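You operate a simulated robot arm through the tools that you are given. There is no shell and no other tool. Be economical: measure what you need, move in short steps, check, and stop when the job is done.

Carry out the task below with a simulated robot arm. There is one attempt and no reset: what you move stays moved.

TASK
Put the blue locking pin and the orange buffer in the grey crate.
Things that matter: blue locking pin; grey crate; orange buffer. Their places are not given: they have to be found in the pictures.

It is judged by the outcome, as a careful person would: the job done as asked, and still so three seconds after it is handed in. It fails if anything else is knocked over, pushed out of place, dropped, spilled or broken.

THE ROBOT
A 6-joint arm with a two-finger parallel gripper, fixed in place. Base frame: the origin is at the foot of the arm, x ahead of it, y to its left, z up; the work surface is at about z = 0. Lengths are in mm, angles in rad, forces in N, time in s.
With the tool pointing down near the work surface it reaches from about 140 to 580 mm from the base axis. Its first joint turns from -1.152 to 1.152 rad. Payload 2.1 kg.
Tool frame: the origin (TCP) lies between the finger pads and is the grasp point; the fingertips stand 30 mm ahead of it; z points along the fingers, y is the line along which they close. The gripper opens to 94 mm. The fingers are 28 mm wide and 10 mm thick; the gripper's body (50 by 96 mm) begins 55 mm behind the TCP.
Orientation is told as [roll, pitch, yaw] about the base's x, y, z axes, in that order, counted from this pose: with the fingers straight down and closing along the base's y, the tool's x points along the base's -x, its y along +y and its z along -z.

THE INTERFACE
- The arm moves only by the tool step_arm. Its argument "increments" is a list of rows, each a list of 7 numbers: the shift along the tool's x, y, z in mm, then the turn, a rotation vector about the tool's x, y, z in rad, then the closure, from 0 (fully open) to 1 (shut). In form: [[dx, dy, dz, wx, wy, wz, grip], ...]. A call has 1 to 20 rows; each row is the pose to reach, as a shift and turn from the pose commanded when the call began, along the tool's axes at that moment. A row lasts 0.2 s, in which the tool goes at most 50 mm and 0.15 rad; a call with a longer step from one row to the next is refused whole, and so is a gripper value outside its range. A pose out of reach is approached as far as the arm can. The call stops where the force on the tool passes 40 N (or 10 N more than at its start, if that is more) or the arm is blocked; 0.2 s more then pass. The fingers move at their own pace (about 72 mm/s each) and stop on an object; they squeeze with about 33 N. The grip force told is the motor's: it shows also when the fingers shut on nothing. Time passes only in rows, and 0.2 s behind the last, so rows that repeat a pose let the fingers close. It gives the time, the measured TCP pose, the force on the tool (base axes), the opening and the grip force at its end, in the units of the frame above (readings bear some noise), and new pictures: "show" is both (left out), scene, wrist or none.
- Cameras (640 x 400 px; columns grow to the right, rows downward): "scene" is fixed at [71, -389.5, 488.4]; the picture's right is [0.58, -0.82, 0.00], its down [-0.43, -0.31, -0.85] and it looks along [0.69, 0.49, -0.53] (base axes); focal length 214 px, centre (320, 200). "wrist" rides on the gripper at [-37, 0, -58] in the tool frame; the picture's right is [0.00, -1.00, 0.00], its down [0.97, 0.00, -0.24] and it looks along [0.24, 0.00, 0.97] (tool axes); focal length 218 px, centre (320, 200).
- probe_pixels(camera, pixels): for up to 12 pixels [column, row] of the newest picture of that camera ("zoom" is the newest enlarged one), the place [x, y, z] in the base frame of the surface seen there, good to about 2 mm. No time passes.
- enlarge(camera, box): a new picture of the part [left, top, right, bottom] of that camera's present view, enlarged. No time passes.
- job_done(): hands the job in; it is judged then, once.

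Work in short steps. Measure before you move; look again where a grasp or a placing could have gone wrong, and mend it. You have 60 turns and 120 pictures in all, the two below and enlarged ones among them. Open the gripper and draw the arm clear of the work before you hand the job in, unless the task says otherwise; then end with one line.

The tools are called after "Emit:" by a JSON object that holds its "fn" and its "kwargs". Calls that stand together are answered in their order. step_arm: Moves the arm, as the interface text tells. Its arguments: {"type":"object","properties":{"increments":{"type":"array"},"show":{"type":"string","enum":["both","scene","wrist","none"]}},"required":["increments"]} The other tools are called the same way: probe_pixels (camera, pixels) gives the place of the surface under pixels of a picture; enlarge (camera, box) takes an enlarged picture of a part of a camera's view; job_done () hands the job in.

At the start:

```text
t: 0.0
eef_pos: [314.1, -41.6, 435.6]
tcp_rot: [0.0, 0.0, -0.001]
force: [0.3, -0.2, -0.2]
gripper_width: 93.8
grip_force: 0.1
```

scene: 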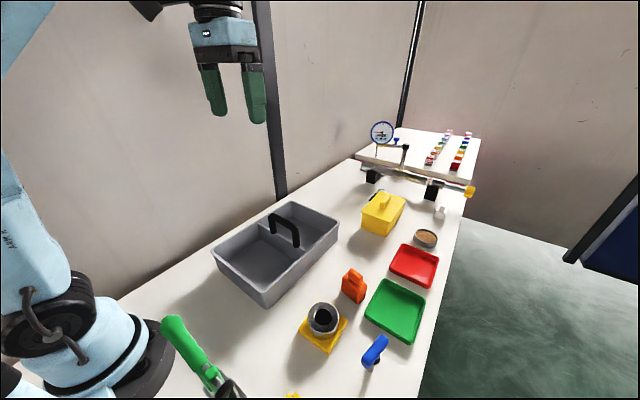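
wrist: 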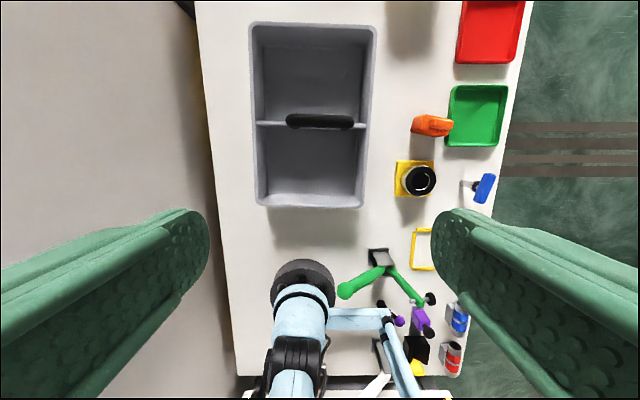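

The crate is at about (275,250) in the scene view, the orange part at (353,285) and the blue pin at (375,350). I'll enlarge these and probe them.

Emit:
{"fn": "enlarge", "kwargs": {"camera": "scene", "box": [280, 240, 440, 400]}}

Emit:
{"fn": "enlarge", "kwargs": {"camera": "wrist", "box": [380, 80, 540, 240]}}

Emit:
{"fn": "probe_pixels", "kwargs": {"camera": "wrist", "pixels": [[432, 125], [415, 124], [450, 127], [484, 188], [468, 185], [490, 176], [478, 200], [310, 170], [310, 80], [320, 121], [260, 200], [370, 30]]}}

Emit:
{"fn": "probe_pixels", "kwargs": {"camera": "scene", "pixels": [[353, 275], [353, 290], [345, 285], [362, 288], [350, 270], [375, 350], [383, 340], [368, 360], [374, 367], [265, 305], [285, 230], [250, 260]]}}

```text
2.50 times, centred on (360, 320) of scene
```

zoom: 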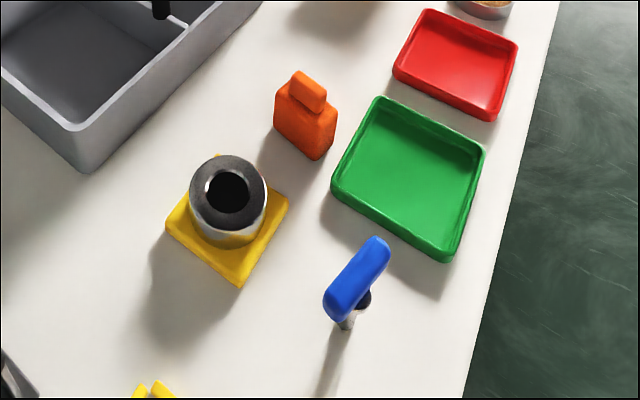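

```text
2.50 times, centred on (460, 160) of wrist
```

zoom: 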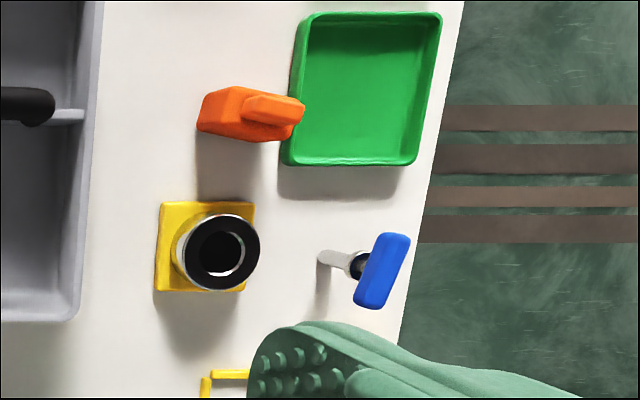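

```text
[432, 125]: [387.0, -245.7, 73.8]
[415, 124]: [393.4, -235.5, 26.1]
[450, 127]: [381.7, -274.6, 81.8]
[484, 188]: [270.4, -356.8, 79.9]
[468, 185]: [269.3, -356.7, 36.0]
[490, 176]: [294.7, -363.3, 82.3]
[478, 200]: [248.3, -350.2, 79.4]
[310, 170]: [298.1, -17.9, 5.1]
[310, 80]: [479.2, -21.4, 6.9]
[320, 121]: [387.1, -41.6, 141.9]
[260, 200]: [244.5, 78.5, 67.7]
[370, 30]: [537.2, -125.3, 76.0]
```

```text
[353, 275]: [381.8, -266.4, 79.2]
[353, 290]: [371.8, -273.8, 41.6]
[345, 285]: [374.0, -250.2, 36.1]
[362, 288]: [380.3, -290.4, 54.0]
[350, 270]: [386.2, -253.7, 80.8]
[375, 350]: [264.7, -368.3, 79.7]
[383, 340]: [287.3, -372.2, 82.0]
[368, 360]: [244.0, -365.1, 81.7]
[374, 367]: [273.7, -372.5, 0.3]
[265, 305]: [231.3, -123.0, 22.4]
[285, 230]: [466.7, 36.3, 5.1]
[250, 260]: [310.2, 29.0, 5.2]
```

The pin stands upright with a T-handle at z≈80, around (269,-361). The orange part has a handle at the top, around (384,-265). I'll move above the pin with yaw ≈ -0.23 and look at it closer.

Emit:
{"fn": "step_arm", "kwargs": {"increments": [[6, -40, 20, 0, 0, 0.03, 0], [12, -80, 40, 0, 0, 0.06, 0], [18, -120, 60, 0, 0, 0.09, 0], [24, -160, 80, 0, 0, 0.12, 0], [30, -200, 100, 0, 0, 0.15, 0], [35, -240, 120, 0, 0, 0.18, 0], [40, -280, 140, 0, 0, 0.21, 0], [45, -319, 160, 0, 0, 0.23, 0], [45, -319, 205, 0, 0, 0.23, 0], [45, -319, 205, 0, 0, 0.23, 0]]}}

```text
t: 2.2
eef_pos: [270.7, -359.0, 228.8]
tcp_rot: [0.001, 0.001, -0.23]
force: [-1.2, 0.3, 0.7]
gripper_width: 93.9
grip_force: 0.1
```

scene: 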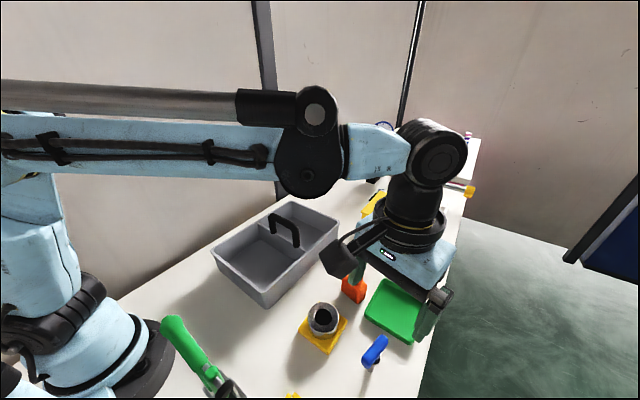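
wrist: 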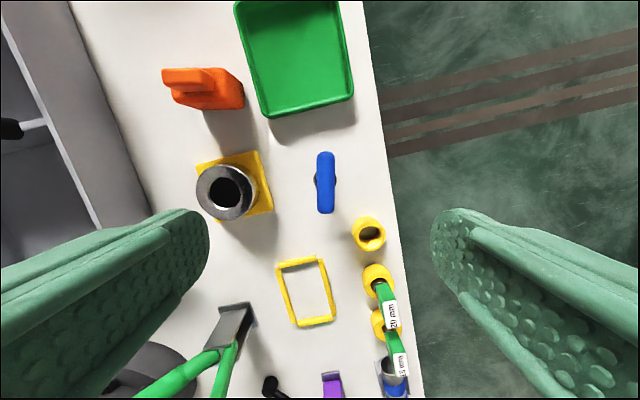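

The handle is nearly aligned, at columns 316–336 and rows 150–213. A yellow ring lies close by at (367,232), so I'll probe both.

Emit:
{"fn": "probe_pixels", "kwargs": {"camera": "wrist", "pixels": [[325, 156], [325, 182], [326, 208], [319, 182], [332, 182], [367, 219], [355, 232], [385, 235], [367, 246], [265, 205], [245, 160], [352, 100]]}}

Emit:
{"fn": "enlarge", "kwargs": {"camera": "wrist", "box": [240, 130, 400, 260]}}

```text
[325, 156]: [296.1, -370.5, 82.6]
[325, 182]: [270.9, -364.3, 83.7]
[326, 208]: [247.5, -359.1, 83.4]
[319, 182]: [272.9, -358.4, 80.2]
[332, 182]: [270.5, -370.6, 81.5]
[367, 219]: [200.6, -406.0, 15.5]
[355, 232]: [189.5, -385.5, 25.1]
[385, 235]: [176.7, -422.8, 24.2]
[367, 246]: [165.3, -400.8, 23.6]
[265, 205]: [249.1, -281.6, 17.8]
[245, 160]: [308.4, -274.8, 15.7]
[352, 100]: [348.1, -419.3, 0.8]
```

```text
3.08 times, centred on (320, 195) of wrist
```

zoom: 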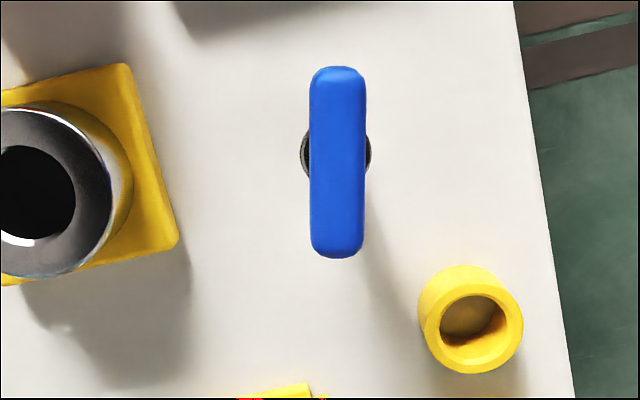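

I want to know the heights of the handle and the collar under it.

Emit:
{"fn": "enlarge", "kwargs": {"camera": "scene", "box": [340, 325, 410, 385]}}

Emit:
{"fn": "probe_pixels", "kwargs": {"camera": "scene", "pixels": [[377, 360], [378, 357], [376, 363], [371, 369], [374, 362], [367, 367], [375, 357], [372, 360], [380, 351]]}}

```text
6.67 times, centred on (375, 355) of scene
```

zoom: 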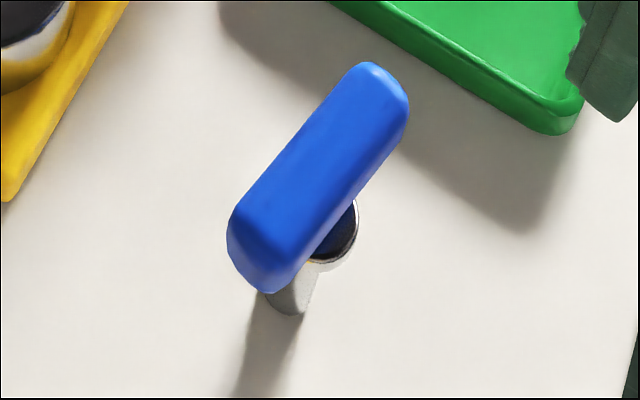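

```text
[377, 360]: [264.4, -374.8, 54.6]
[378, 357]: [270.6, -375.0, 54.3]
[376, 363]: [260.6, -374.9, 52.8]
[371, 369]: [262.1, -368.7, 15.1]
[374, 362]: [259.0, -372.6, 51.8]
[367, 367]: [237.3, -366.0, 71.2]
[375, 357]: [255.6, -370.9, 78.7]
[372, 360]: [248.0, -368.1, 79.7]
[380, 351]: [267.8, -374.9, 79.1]
```

The collar top is at z≈54 and the handle spans z≈65–83. I'll descend to TCP z≈87, which keeps the tips just above the collar, then grip.

Emit:
{"fn": "step_arm", "kwargs": {"increments": [[-2, -5.2, 40, 0, 0, 0, 0], [-2, -5.2, 80, 0, 0, 0, 0], [-2, -5.2, 115, 0, 0, 0, 0], [-2, -5.2, 135, 0, 0, 0, 0], [-2, -5.2, 142, 0, 0, 0, 0], [-2, -5.2, 142, 0, 0, 0, 0.5]]}}

```text
t: 3.6
eef_pos: [270.6, -365.2, 87.8]
tcp_rot: [0.001, -0.001, -0.231]
force: [0.1, -0.2, -0.1]
gripper_width: 46.8
grip_force: 0.1
```

scene: 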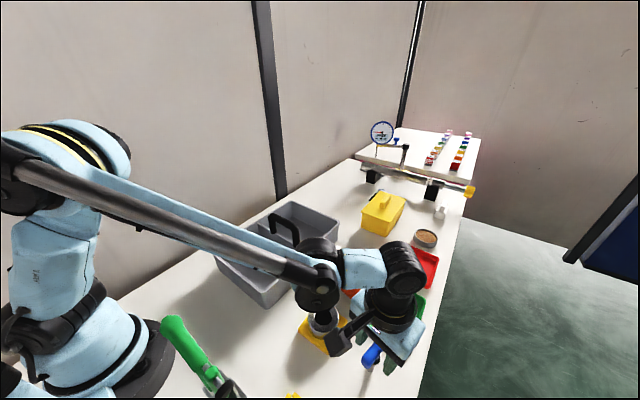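
wrist: 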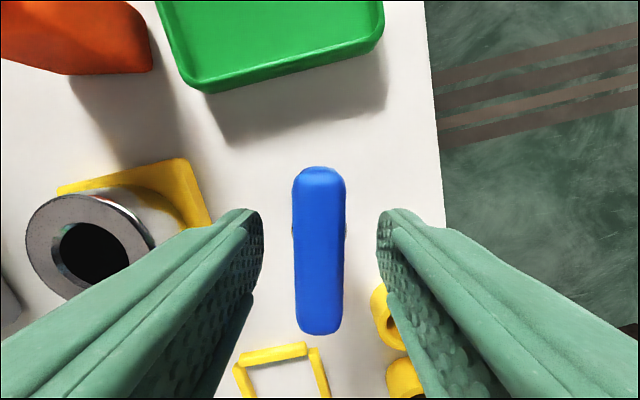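

The handle is centred between the fingers, so I close and lift a little.

Emit:
{"fn": "step_arm", "kwargs": {"increments": [[0, 0, 0, 0, 0, 0, 0.8], [0, 0, 0, 0, 0, 0, 1], [0, 0, 0, 0, 0, 0, 1], [0, 0, 0, 0, 0, 0, 1], [0, 0, -15, 0, 0, 0, 1], [0, 0, -40, 0, 0, 0, 1]]}}

```text
t: 5.0
eef_pos: [270.8, -366.4, 127.6]
tcp_rot: [0.0, -0.001, -0.231]
force: [0.2, 0.2, -0.8]
gripper_width: 17.0
grip_force: 33.5
```

scene: 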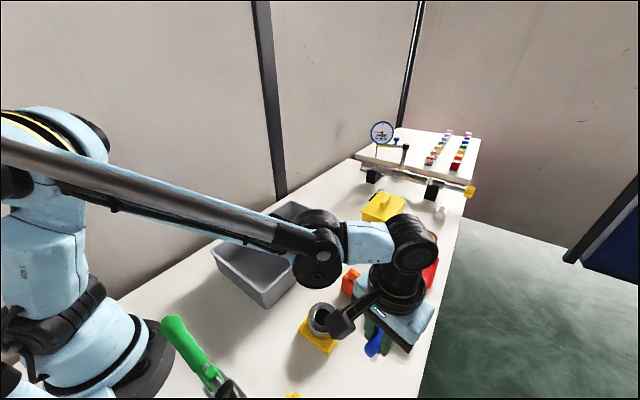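
wrist: 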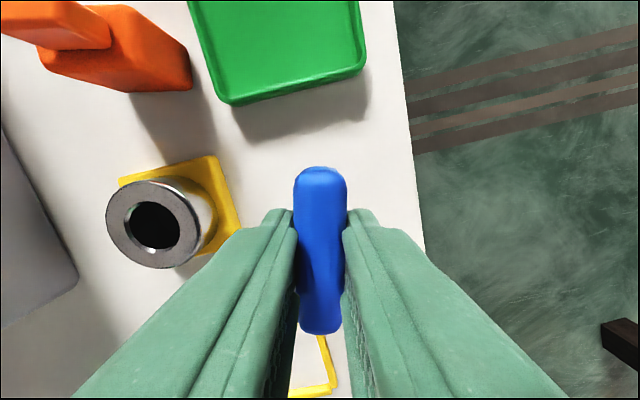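

The pin is held at width 17.0. I'll lift to z≈280 and carry it over the near compartment at (300,-10).

Emit:
{"fn": "step_arm", "kwargs": {"increments": [[0, 0, -40, 0, 0, 0, 1], [0, 0, -80, 0, 0, 0, 1], [0, 0, -120, 0, 0, 0, 1], [0, 0, -150, 0, 0, 0, 1], [6, 40, -150, 0, 0, 0, 1], [12, 80, -150, 0, 0, 0, 1], [18, 120, -150, 0, 0, 0, 1], [24, 160, -150, 0, 0, 0, 1], [30, 200, -150, 0, 0, 0, 1], [36, 240, -150, 0, 0, 0, 1], [42, 280, -150, 0, 0, 0, 1], [48, 320, -150, 0, 0, 0, 1], [53, 354, -150, 0, 0, 0, 1], [53, 354, -150, 0, 0, 0, 1]]}}

```text
t: 8.0
eef_pos: [299.6, -9.7, 280.1]
tcp_rot: [0.001, 0.0, -0.232]
force: [0.8, 0.2, -0.4]
gripper_width: 17.2
grip_force: 33.2
```

scene: 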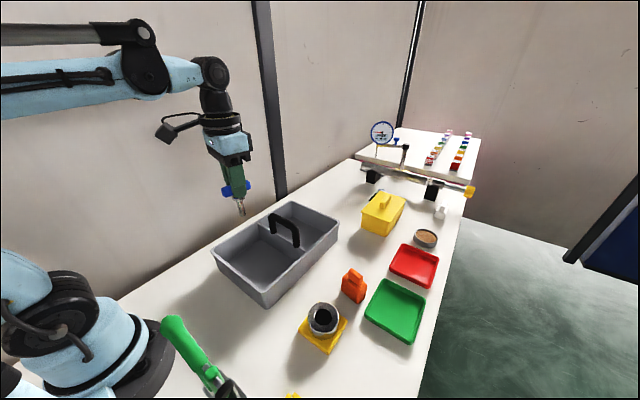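
wrist: 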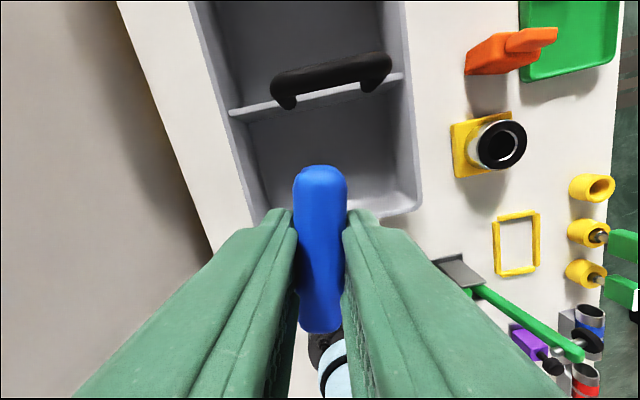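

The pin is over the near compartment, whose floor is at z≈5. I'll lower until the pin's foot is about at the floor.

Emit:
{"fn": "step_arm", "kwargs": {"increments": [[-5, 0, 45, 0, 0, 0, 1], [-5, 0, 90, 0, 0, 0, 1], [-5, 0, 130, 0, 0, 0, 1], [-5, 0, 160, 0, 0, 0, 1], [-5, 0, 175, 0, 0, 0, 1], [-5, 0, 183, 0, 0, 0, 1], [-5, 0, 186, 0, 0, 0, 1], [-5, 0, 186, 0, 0, 0, 1]]}}

```text
t: 9.8
eef_pos: [304.0, -10.6, 92.7]
tcp_rot: [-0.001, 0.0, -0.23]
force: [-0.6, 0.7, -0.4]
gripper_width: 17.0
grip_force: 33.0
```

scene: 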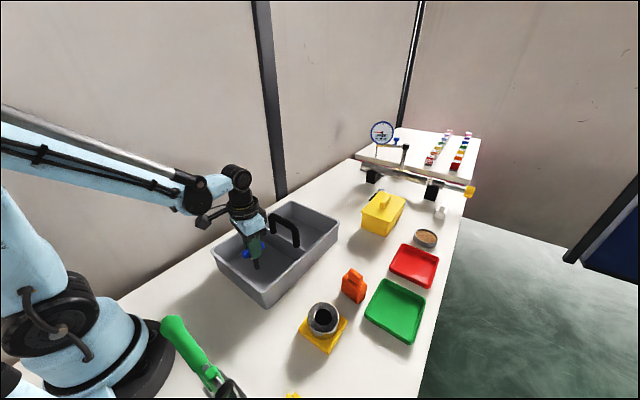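
wrist: 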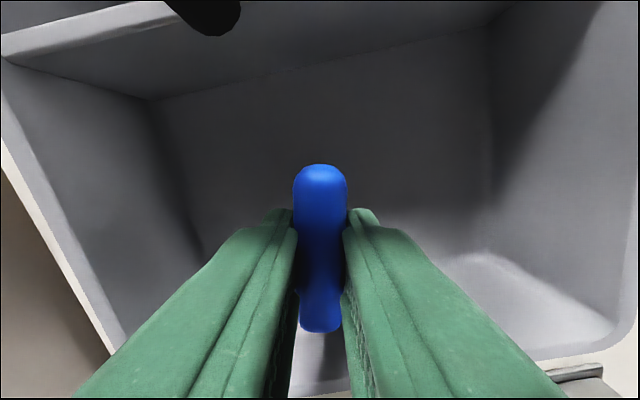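

The pin is inside and almost on the floor. I'll lower 2 mm more, open, and rise straight up.

Emit:
{"fn": "step_arm", "kwargs": {"increments": [[0, 0, 2, 0, 0, 0, 1], [0, 0, 2, 0, 0, 0, 0.75], [0, 0, 2, 0, 0, 0, 0.5], [0, 0, 2, 0, 0, 0, 0.4], [0, 0, -30, 0, 0, 0, 0.4], [0, 0, -75, 0, 0, 0, 0.4], [0, 0, -120, 0, 0, 0, 0.4], [0, 0, -165, 0, 0, 0, 0.4], [0, 0, -190, 0, 0, 0, 0]]}}

```text
t: 10.2
eef_pos: [304.0, -10.5, 91.6]
tcp_rot: [-0.001, 0.003, -0.23]
force: [0.7, 0.1, -0.1]
gripper_width: 23.4
grip_force: 0.0
stopped in row 2: the force on the tool passed its limit (the readings are from after the stop); the commanded pose is now the measured one
```

scene: 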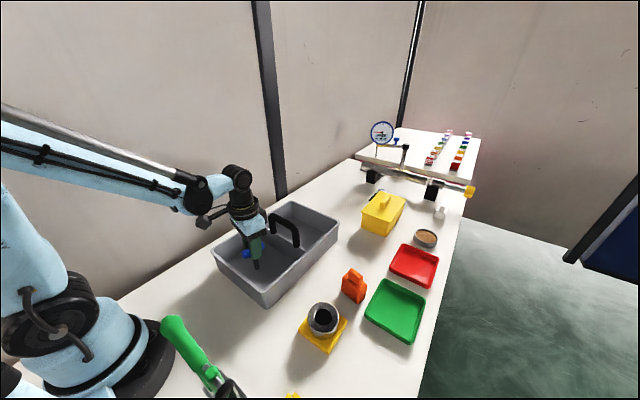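
wrist: 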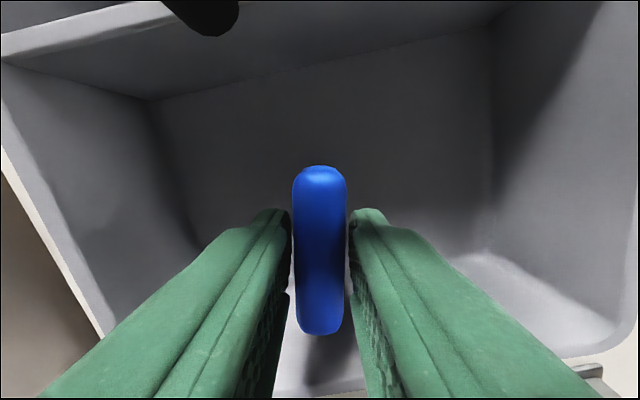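

The pin touched down and is released. I'll open further and rise.

Emit:
{"fn": "step_arm", "kwargs": {"increments": [[0, 0, 0, 0, 0, 0, 0.5], [0, 0, 0, 0, 0, 0, 0.4], [0, 0, -30, 0, 0, 0, 0.4], [0, 0, -75, 0, 0, 0, 0.4], [0, 0, -120, 0, 0, 0, 0.4], [0, 0, -165, 0, 0, 0, 0.4], [0, 0, -190, 0, 0, 0, 0]]}}

```text
t: 11.8
eef_pos: [303.0, -9.7, 282.9]
tcp_rot: [0.0, 0.005, -0.23]
force: [0.0, 0.4, -0.8]
gripper_width: 94.1
grip_force: 0.0
```

scene: 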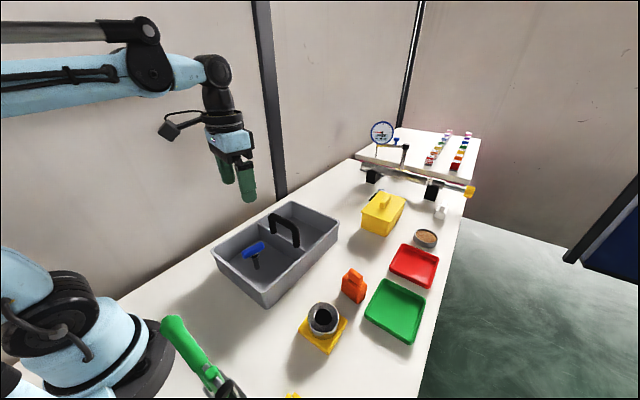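
wrist: 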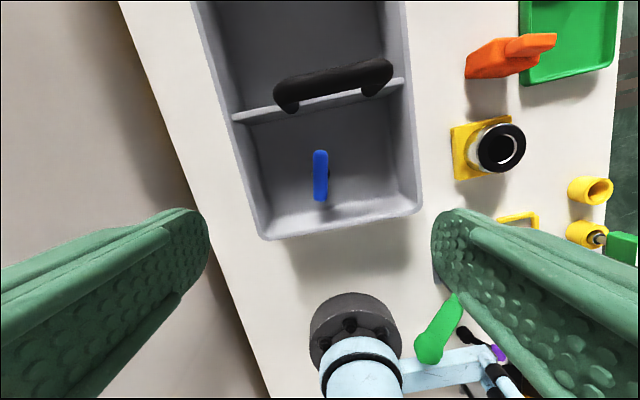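

The pin stands in the crate. Next I'll move above the orange buffer at about (384,-262), turning yaw to about -1.57 so the fingers close along x, and look at it.

Emit:
{"fn": "step_arm", "kwargs": {"increments": [[-14, -23, 0, 0, 0, 0.134, 0], [-28, -46, 0, 0, 0, 0.268, 0], [-42, -69, 0, 0, 0, 0.402, 0], [-56, -92, 0, 0, 0, 0.536, 0], [-70, -115, 0, 0, 0, 0.67, 0], [-84, -138, 0, 0, 0, 0.804, 0], [-98, -161, 0, 0, 0, 0.938, 0], [-112, -184, 0, 0, 0, 1.072, 0], [-126, -207, 0, 0, 0, 1.206, 0], [-136, -227, 0, 0, 0, 1.34, 0], [-136, -227, 43, 0, 0, 1.34, 0], [-136, -227, 43, 0, 0, 1.34, 0]]}}

```text
t: 14.4
eef_pos: [387.3, -262.0, 237.2]
tcp_rot: [-0.004, 0.0, -1.571]
force: [-0.3, -0.4, 0.5]
gripper_width: 94.0
grip_force: 0.0
```

scene: 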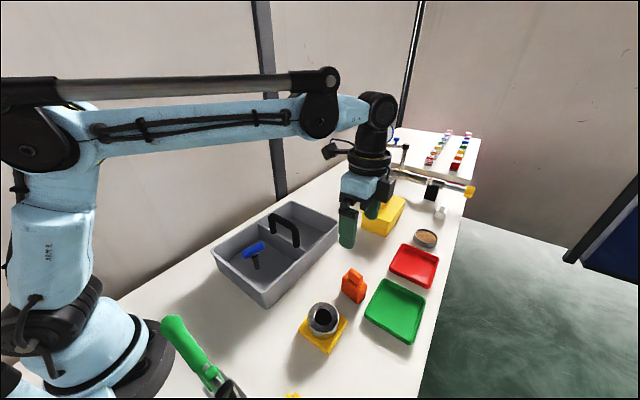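
wrist: 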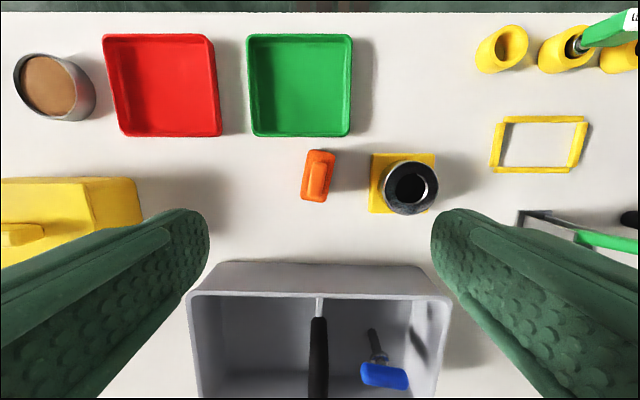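

The buffer shows at (318,175) in the wrist view. I'll enlarge it and probe.

Emit:
{"fn": "enlarge", "kwargs": {"camera": "wrist", "box": [270, 140, 370, 210]}}

Emit:
{"fn": "probe_pixels", "kwargs": {"camera": "wrist", "pixels": [[313, 175], [319, 160], [316, 190], [308, 178], [324, 176], [331, 160], [325, 198], [317, 175], [330, 165], [372, 180], [300, 137], [305, 190]]}}

Emit:
{"fn": "enlarge", "kwargs": {"camera": "scene", "box": [325, 255, 385, 310]}}

```text
5.71 times, centred on (320, 175) of wrist
```

zoom: 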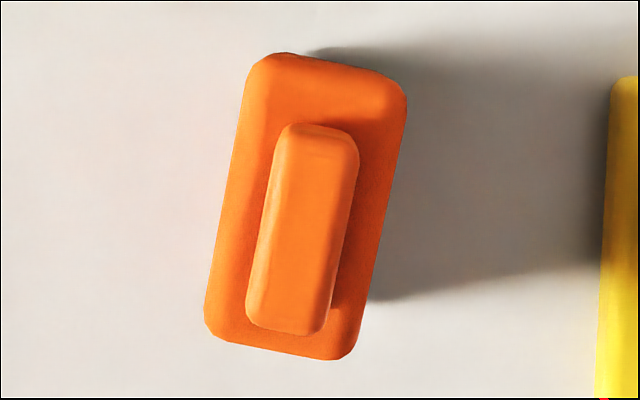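

```text
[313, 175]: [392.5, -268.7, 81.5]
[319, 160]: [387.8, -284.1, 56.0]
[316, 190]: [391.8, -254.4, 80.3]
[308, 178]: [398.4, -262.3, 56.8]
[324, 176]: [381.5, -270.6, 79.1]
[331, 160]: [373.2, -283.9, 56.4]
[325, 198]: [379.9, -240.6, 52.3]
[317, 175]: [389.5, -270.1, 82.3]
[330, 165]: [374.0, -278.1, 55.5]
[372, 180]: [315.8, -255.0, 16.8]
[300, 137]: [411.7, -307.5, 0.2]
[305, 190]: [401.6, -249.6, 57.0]
```

```text
7.27 times, centred on (355, 282) of scene
```

zoom: 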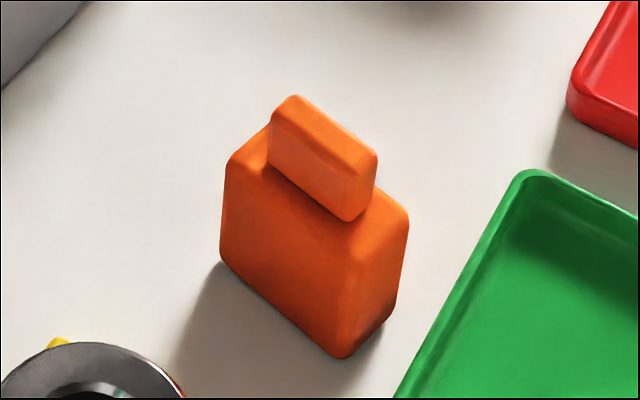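

The buffer body is about 30 mm thick and 57 tall, centred near (388.5,-265.5), with its axis turned another 0.18 rad. I'll align, descend partway with the gripper partly open and check.

Emit:
{"fn": "step_arm", "kwargs": {"increments": [[-3.5, 1.2, 20, 0, 0, 0.1, 0.2], [-3.5, 1.2, 60, 0, 0, 0.18, 0.2], [-3.5, 1.2, 95, 0, 0, 0.18, 0.2], [-3.5, 1.2, 110, 0, 0, 0.18, 0.2], [-3.5, 1.2, 110, 0, 0, 0.18, 0.2]]}}

```text
t: 15.6
eef_pos: [387.4, -266.5, 128.2]
tcp_rot: [-0.003, 0.0, -1.75]
force: [-0.3, -0.5, -0.4]
gripper_width: 75.3
grip_force: 0.0
```

scene: 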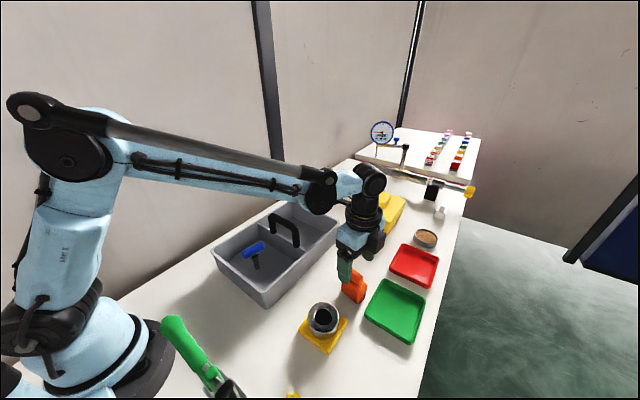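
wrist: 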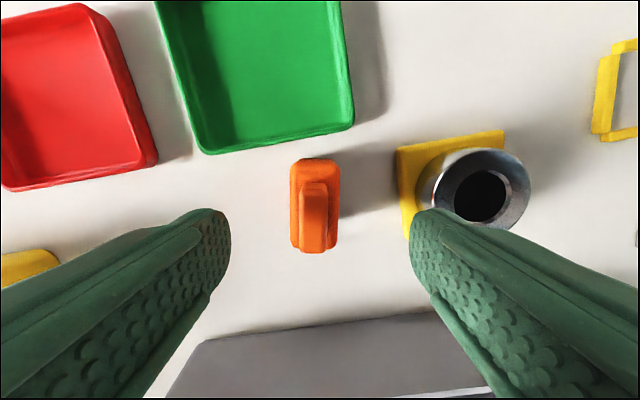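

It is well aligned (body at columns 291–339). I'll narrow to about 56 mm, descend to z≈55, then close.

Emit:
{"fn": "step_arm", "kwargs": {"increments": [[0, 2, 0, 0, 0, 0, 0.4], [0, 2, 25, 0, 0, 0, 0.4], [0, 2, 50, 0, 0, 0, 0.4], [0, 2, 66, 0, 0, 0, 0.4], [0, 2, 73, 0, 0, 0, 0.4], [0, 2, 73, 0, 0, 0, 0.4]]}}

```text
t: 17.0
eef_pos: [387.9, -266.3, 55.5]
tcp_rot: [-0.003, 0.001, -1.75]
force: [0.7, 0.2, -0.7]
gripper_width: 56.4
grip_force: 0.1
```

scene: 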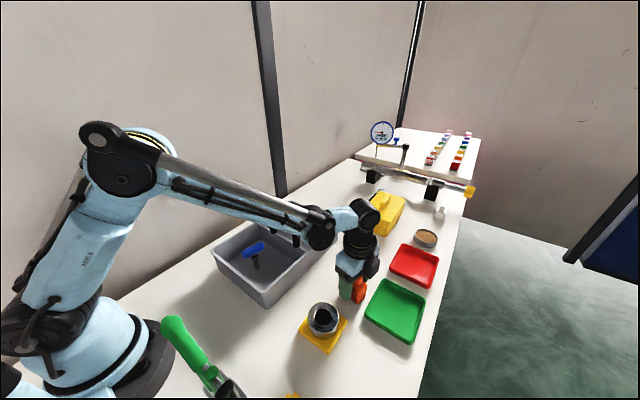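
wrist: 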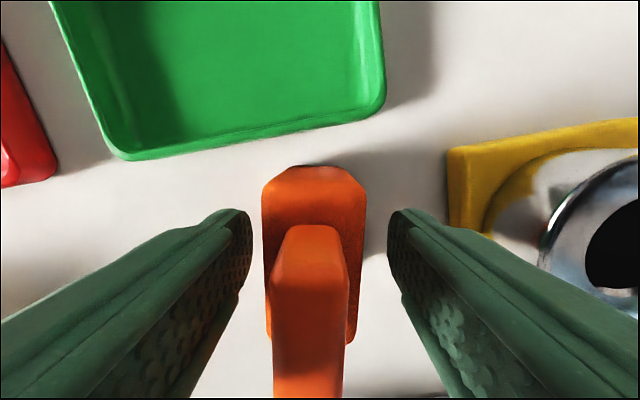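

The buffer sits between the fingers. I'll nudge +2 mm, close, and lift.

Emit:
{"fn": "step_arm", "kwargs": {"increments": [[0, 2, 0, 0, 0, 0, 0.6], [0, 2, 0, 0, 0, 0, 1], [0, 2, 0, 0, 0, 0, 1], [0, 2, 0, 0, 0, 0, 1], [0, 2, -15, 0, 0, 0, 1], [0, 2, -50, 0, 0, 0, 1]]}}

```text
t: 18.4
eef_pos: [388.5, -266.7, 105.3]
tcp_rot: [-0.004, -0.001, -1.751]
force: [-0.3, 0.5, -1.4]
gripper_width: 35.8
grip_force: 33.3
```

scene: 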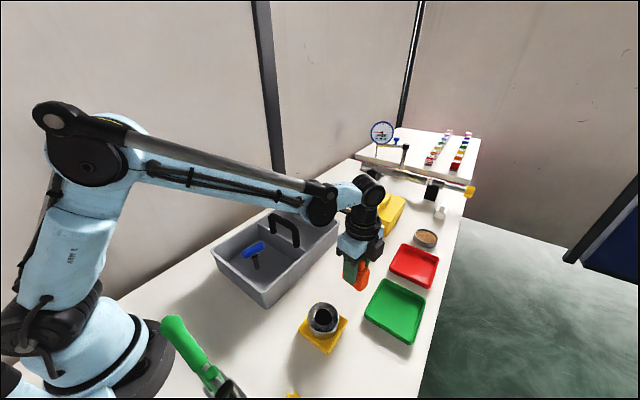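
wrist: 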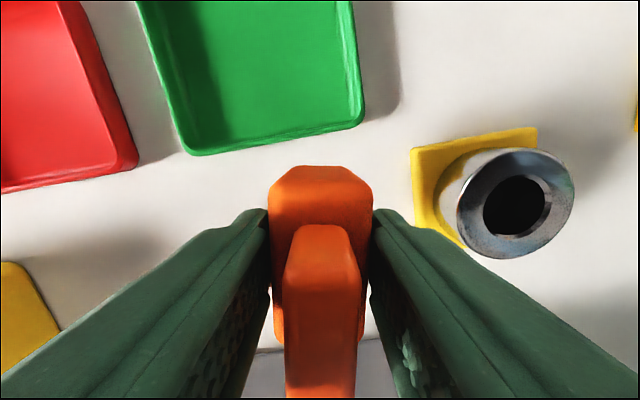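

The buffer is held at width 35.8. I'll check how low the wrist links hang relative to the crate handle (top at z≈142).

Emit:
{"fn": "probe_pixels", "kwargs": {"camera": "scene", "pixels": [[320, 207], [322, 222], [306, 212], [290, 204], [368, 190], [362, 220], [375, 250], [286, 217], [295, 242]]}}

Emit:
{"fn": "step_arm", "kwargs": {"increments": [[0, 0, -45, 0, 0, 0, 1], [0, 0, -90, 0, 0, 0, 1], [0, 0, -135, 0, 0, 0, 1], [0, 0, -165, 0, 0, 0, 1], [0, 0, -165, 0, 0, 0, 1]], "show": "none"}}

```text
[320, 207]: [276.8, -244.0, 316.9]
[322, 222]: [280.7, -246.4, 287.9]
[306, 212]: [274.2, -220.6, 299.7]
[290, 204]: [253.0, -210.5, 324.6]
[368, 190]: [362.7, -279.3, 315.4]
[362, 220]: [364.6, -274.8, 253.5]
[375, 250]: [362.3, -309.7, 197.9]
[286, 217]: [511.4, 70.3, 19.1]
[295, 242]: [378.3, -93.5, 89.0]
```

```text
t: 19.6
eef_pos: [388.4, -267.2, 270.2]
tcp_rot: [-0.003, -0.001, -1.75]
force: [0.2, 0.0, -0.4]
gripper_width: 35.8
grip_force: 32.8
```

The links stay well above the crate handle. I'll carry the buffer to above the rear compartment at (470,-35), squaring the yaw.

Emit:
{"fn": "step_arm", "kwargs": {"increments": [[40, 6.5, 0, 0, 0, -0.03, 1], [80, 13, 0, 0, 0, -0.06, 1], [120, 19.5, 0, 0, 0, -0.09, 1], [160, 26, 0, 0, 0, -0.12, 1], [200, 32.5, 0, 0, 0, -0.15, 1], [243, 39, 0, 0, 0, -0.18, 1], [243, 39, 0, 0, 0, -0.18, 1], [243, 39, 0, 0, 0, -0.18, 1]]}}

```text
t: 21.4
eef_pos: [473.2, -32.0, 268.6]
tcp_rot: [-0.004, 0.0, -1.57]
force: [-0.4, 0.1, -0.4]
gripper_width: 36.1
grip_force: 33.1
```

scene: 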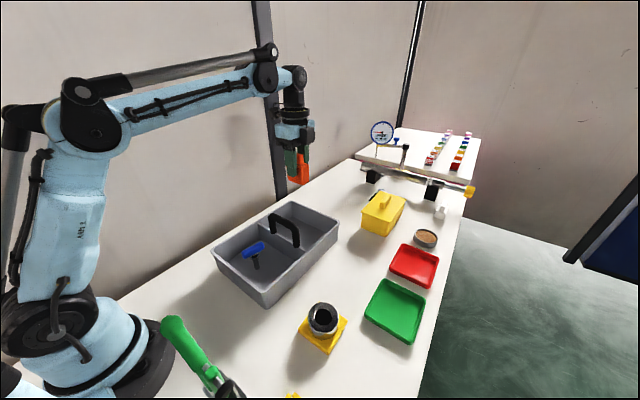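
wrist: 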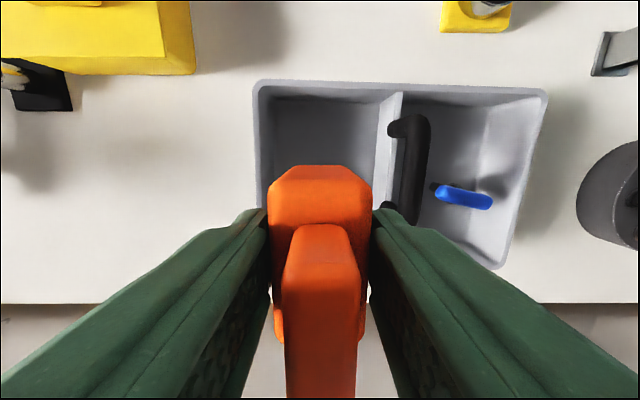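

The buffer is above the rear compartment, clear of the divider. I'll lower to z≈62.

Emit:
{"fn": "step_arm", "kwargs": {"increments": [[0, -4, 45, 0, 0, 0, 1], [0, -4, 90, 0, 0, 0, 1], [0, -4, 135, 0, 0, 0, 1], [0, -4, 170, 0, 0, 0, 1], [0, -4, 195, 0, 0, 0, 1], [0, -4, 203, 0, 0, 0, 1], [0, -4, 206, 0, 0, 0, 1], [0, -4, 206, 0, 0, 0, 1]]}}

```text
t: 23.2
eef_pos: [468.3, -33.8, 62.7]
tcp_rot: [-0.003, 0.0, -1.572]
force: [0.6, -0.8, -1.9]
gripper_width: 35.8
grip_force: 33.0
```

scene: 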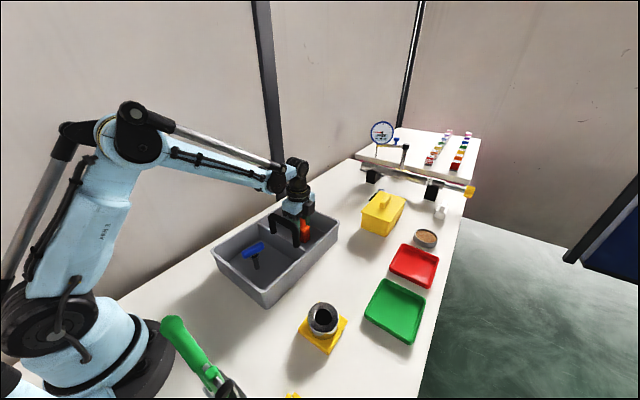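
wrist: 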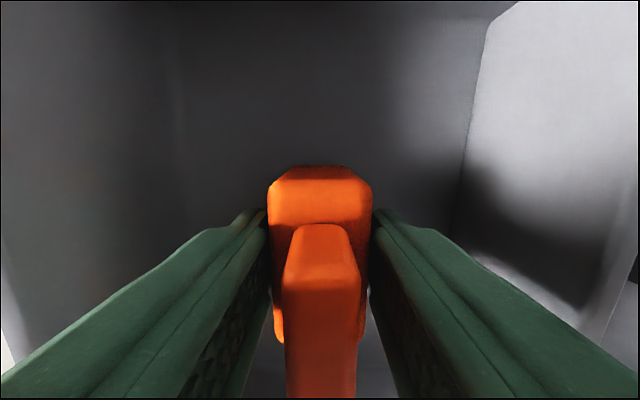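

The buffer is at the floor of the rear compartment, so I open, hold, and rise straight up.

Emit:
{"fn": "step_arm", "kwargs": {"increments": [[0, 0, 0.5, 0, 0, 0, 0.6], [0, 0, 0.5, 0, 0, 0, 0.45], [0, 0, 0, 0, 0, 0, 0.35], [0, 0, -30, 0, 0, 0, 0.35], [0, 0, -75, 0, 0, 0, 0.35], [0, 0, -120, 0, 0, 0, 0.35], [0, 0, -165, 0, 0, 0, 0.35], [0, 0, -210, 0, 0, 0, 0], [0, 0, -230, 0, 0, 0, 0]]}}

```text
t: 25.2
eef_pos: [468.3, -34.9, 294.0]
tcp_rot: [-0.006, 0.0, -1.572]
force: [0.1, -0.2, 0.5]
gripper_width: 93.7
grip_force: 0.1
```

scene: 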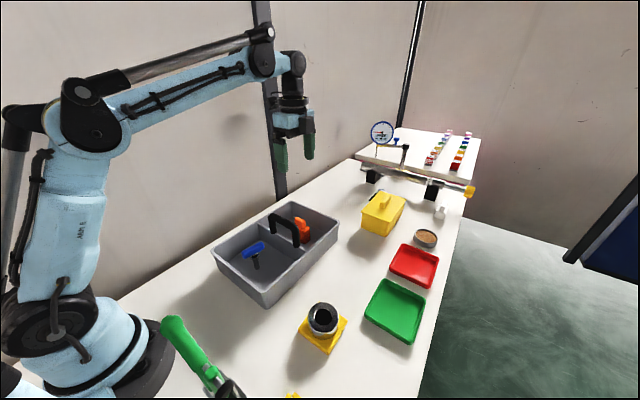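
wrist: 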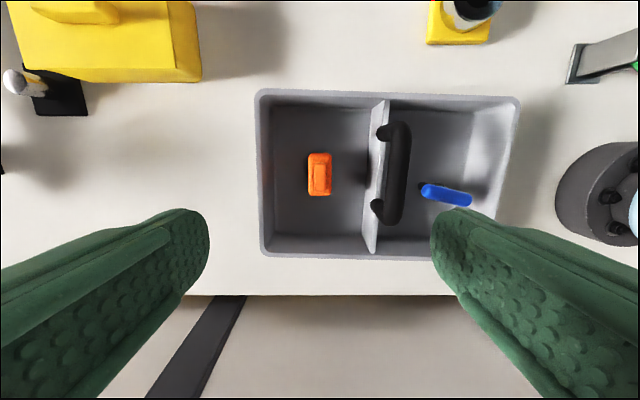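

Both parts stand in the crate, nothing else has moved, and the gripper is open and clear of the work. I'm handing the job in.

Emit:
{"fn": "job_done", "kwargs": {}}

```text
The job is handed in.
```

The blue locking pin is standing in the grey crate's near compartment and the orange buffer in its rear one; the last pictures show nothing else moved.
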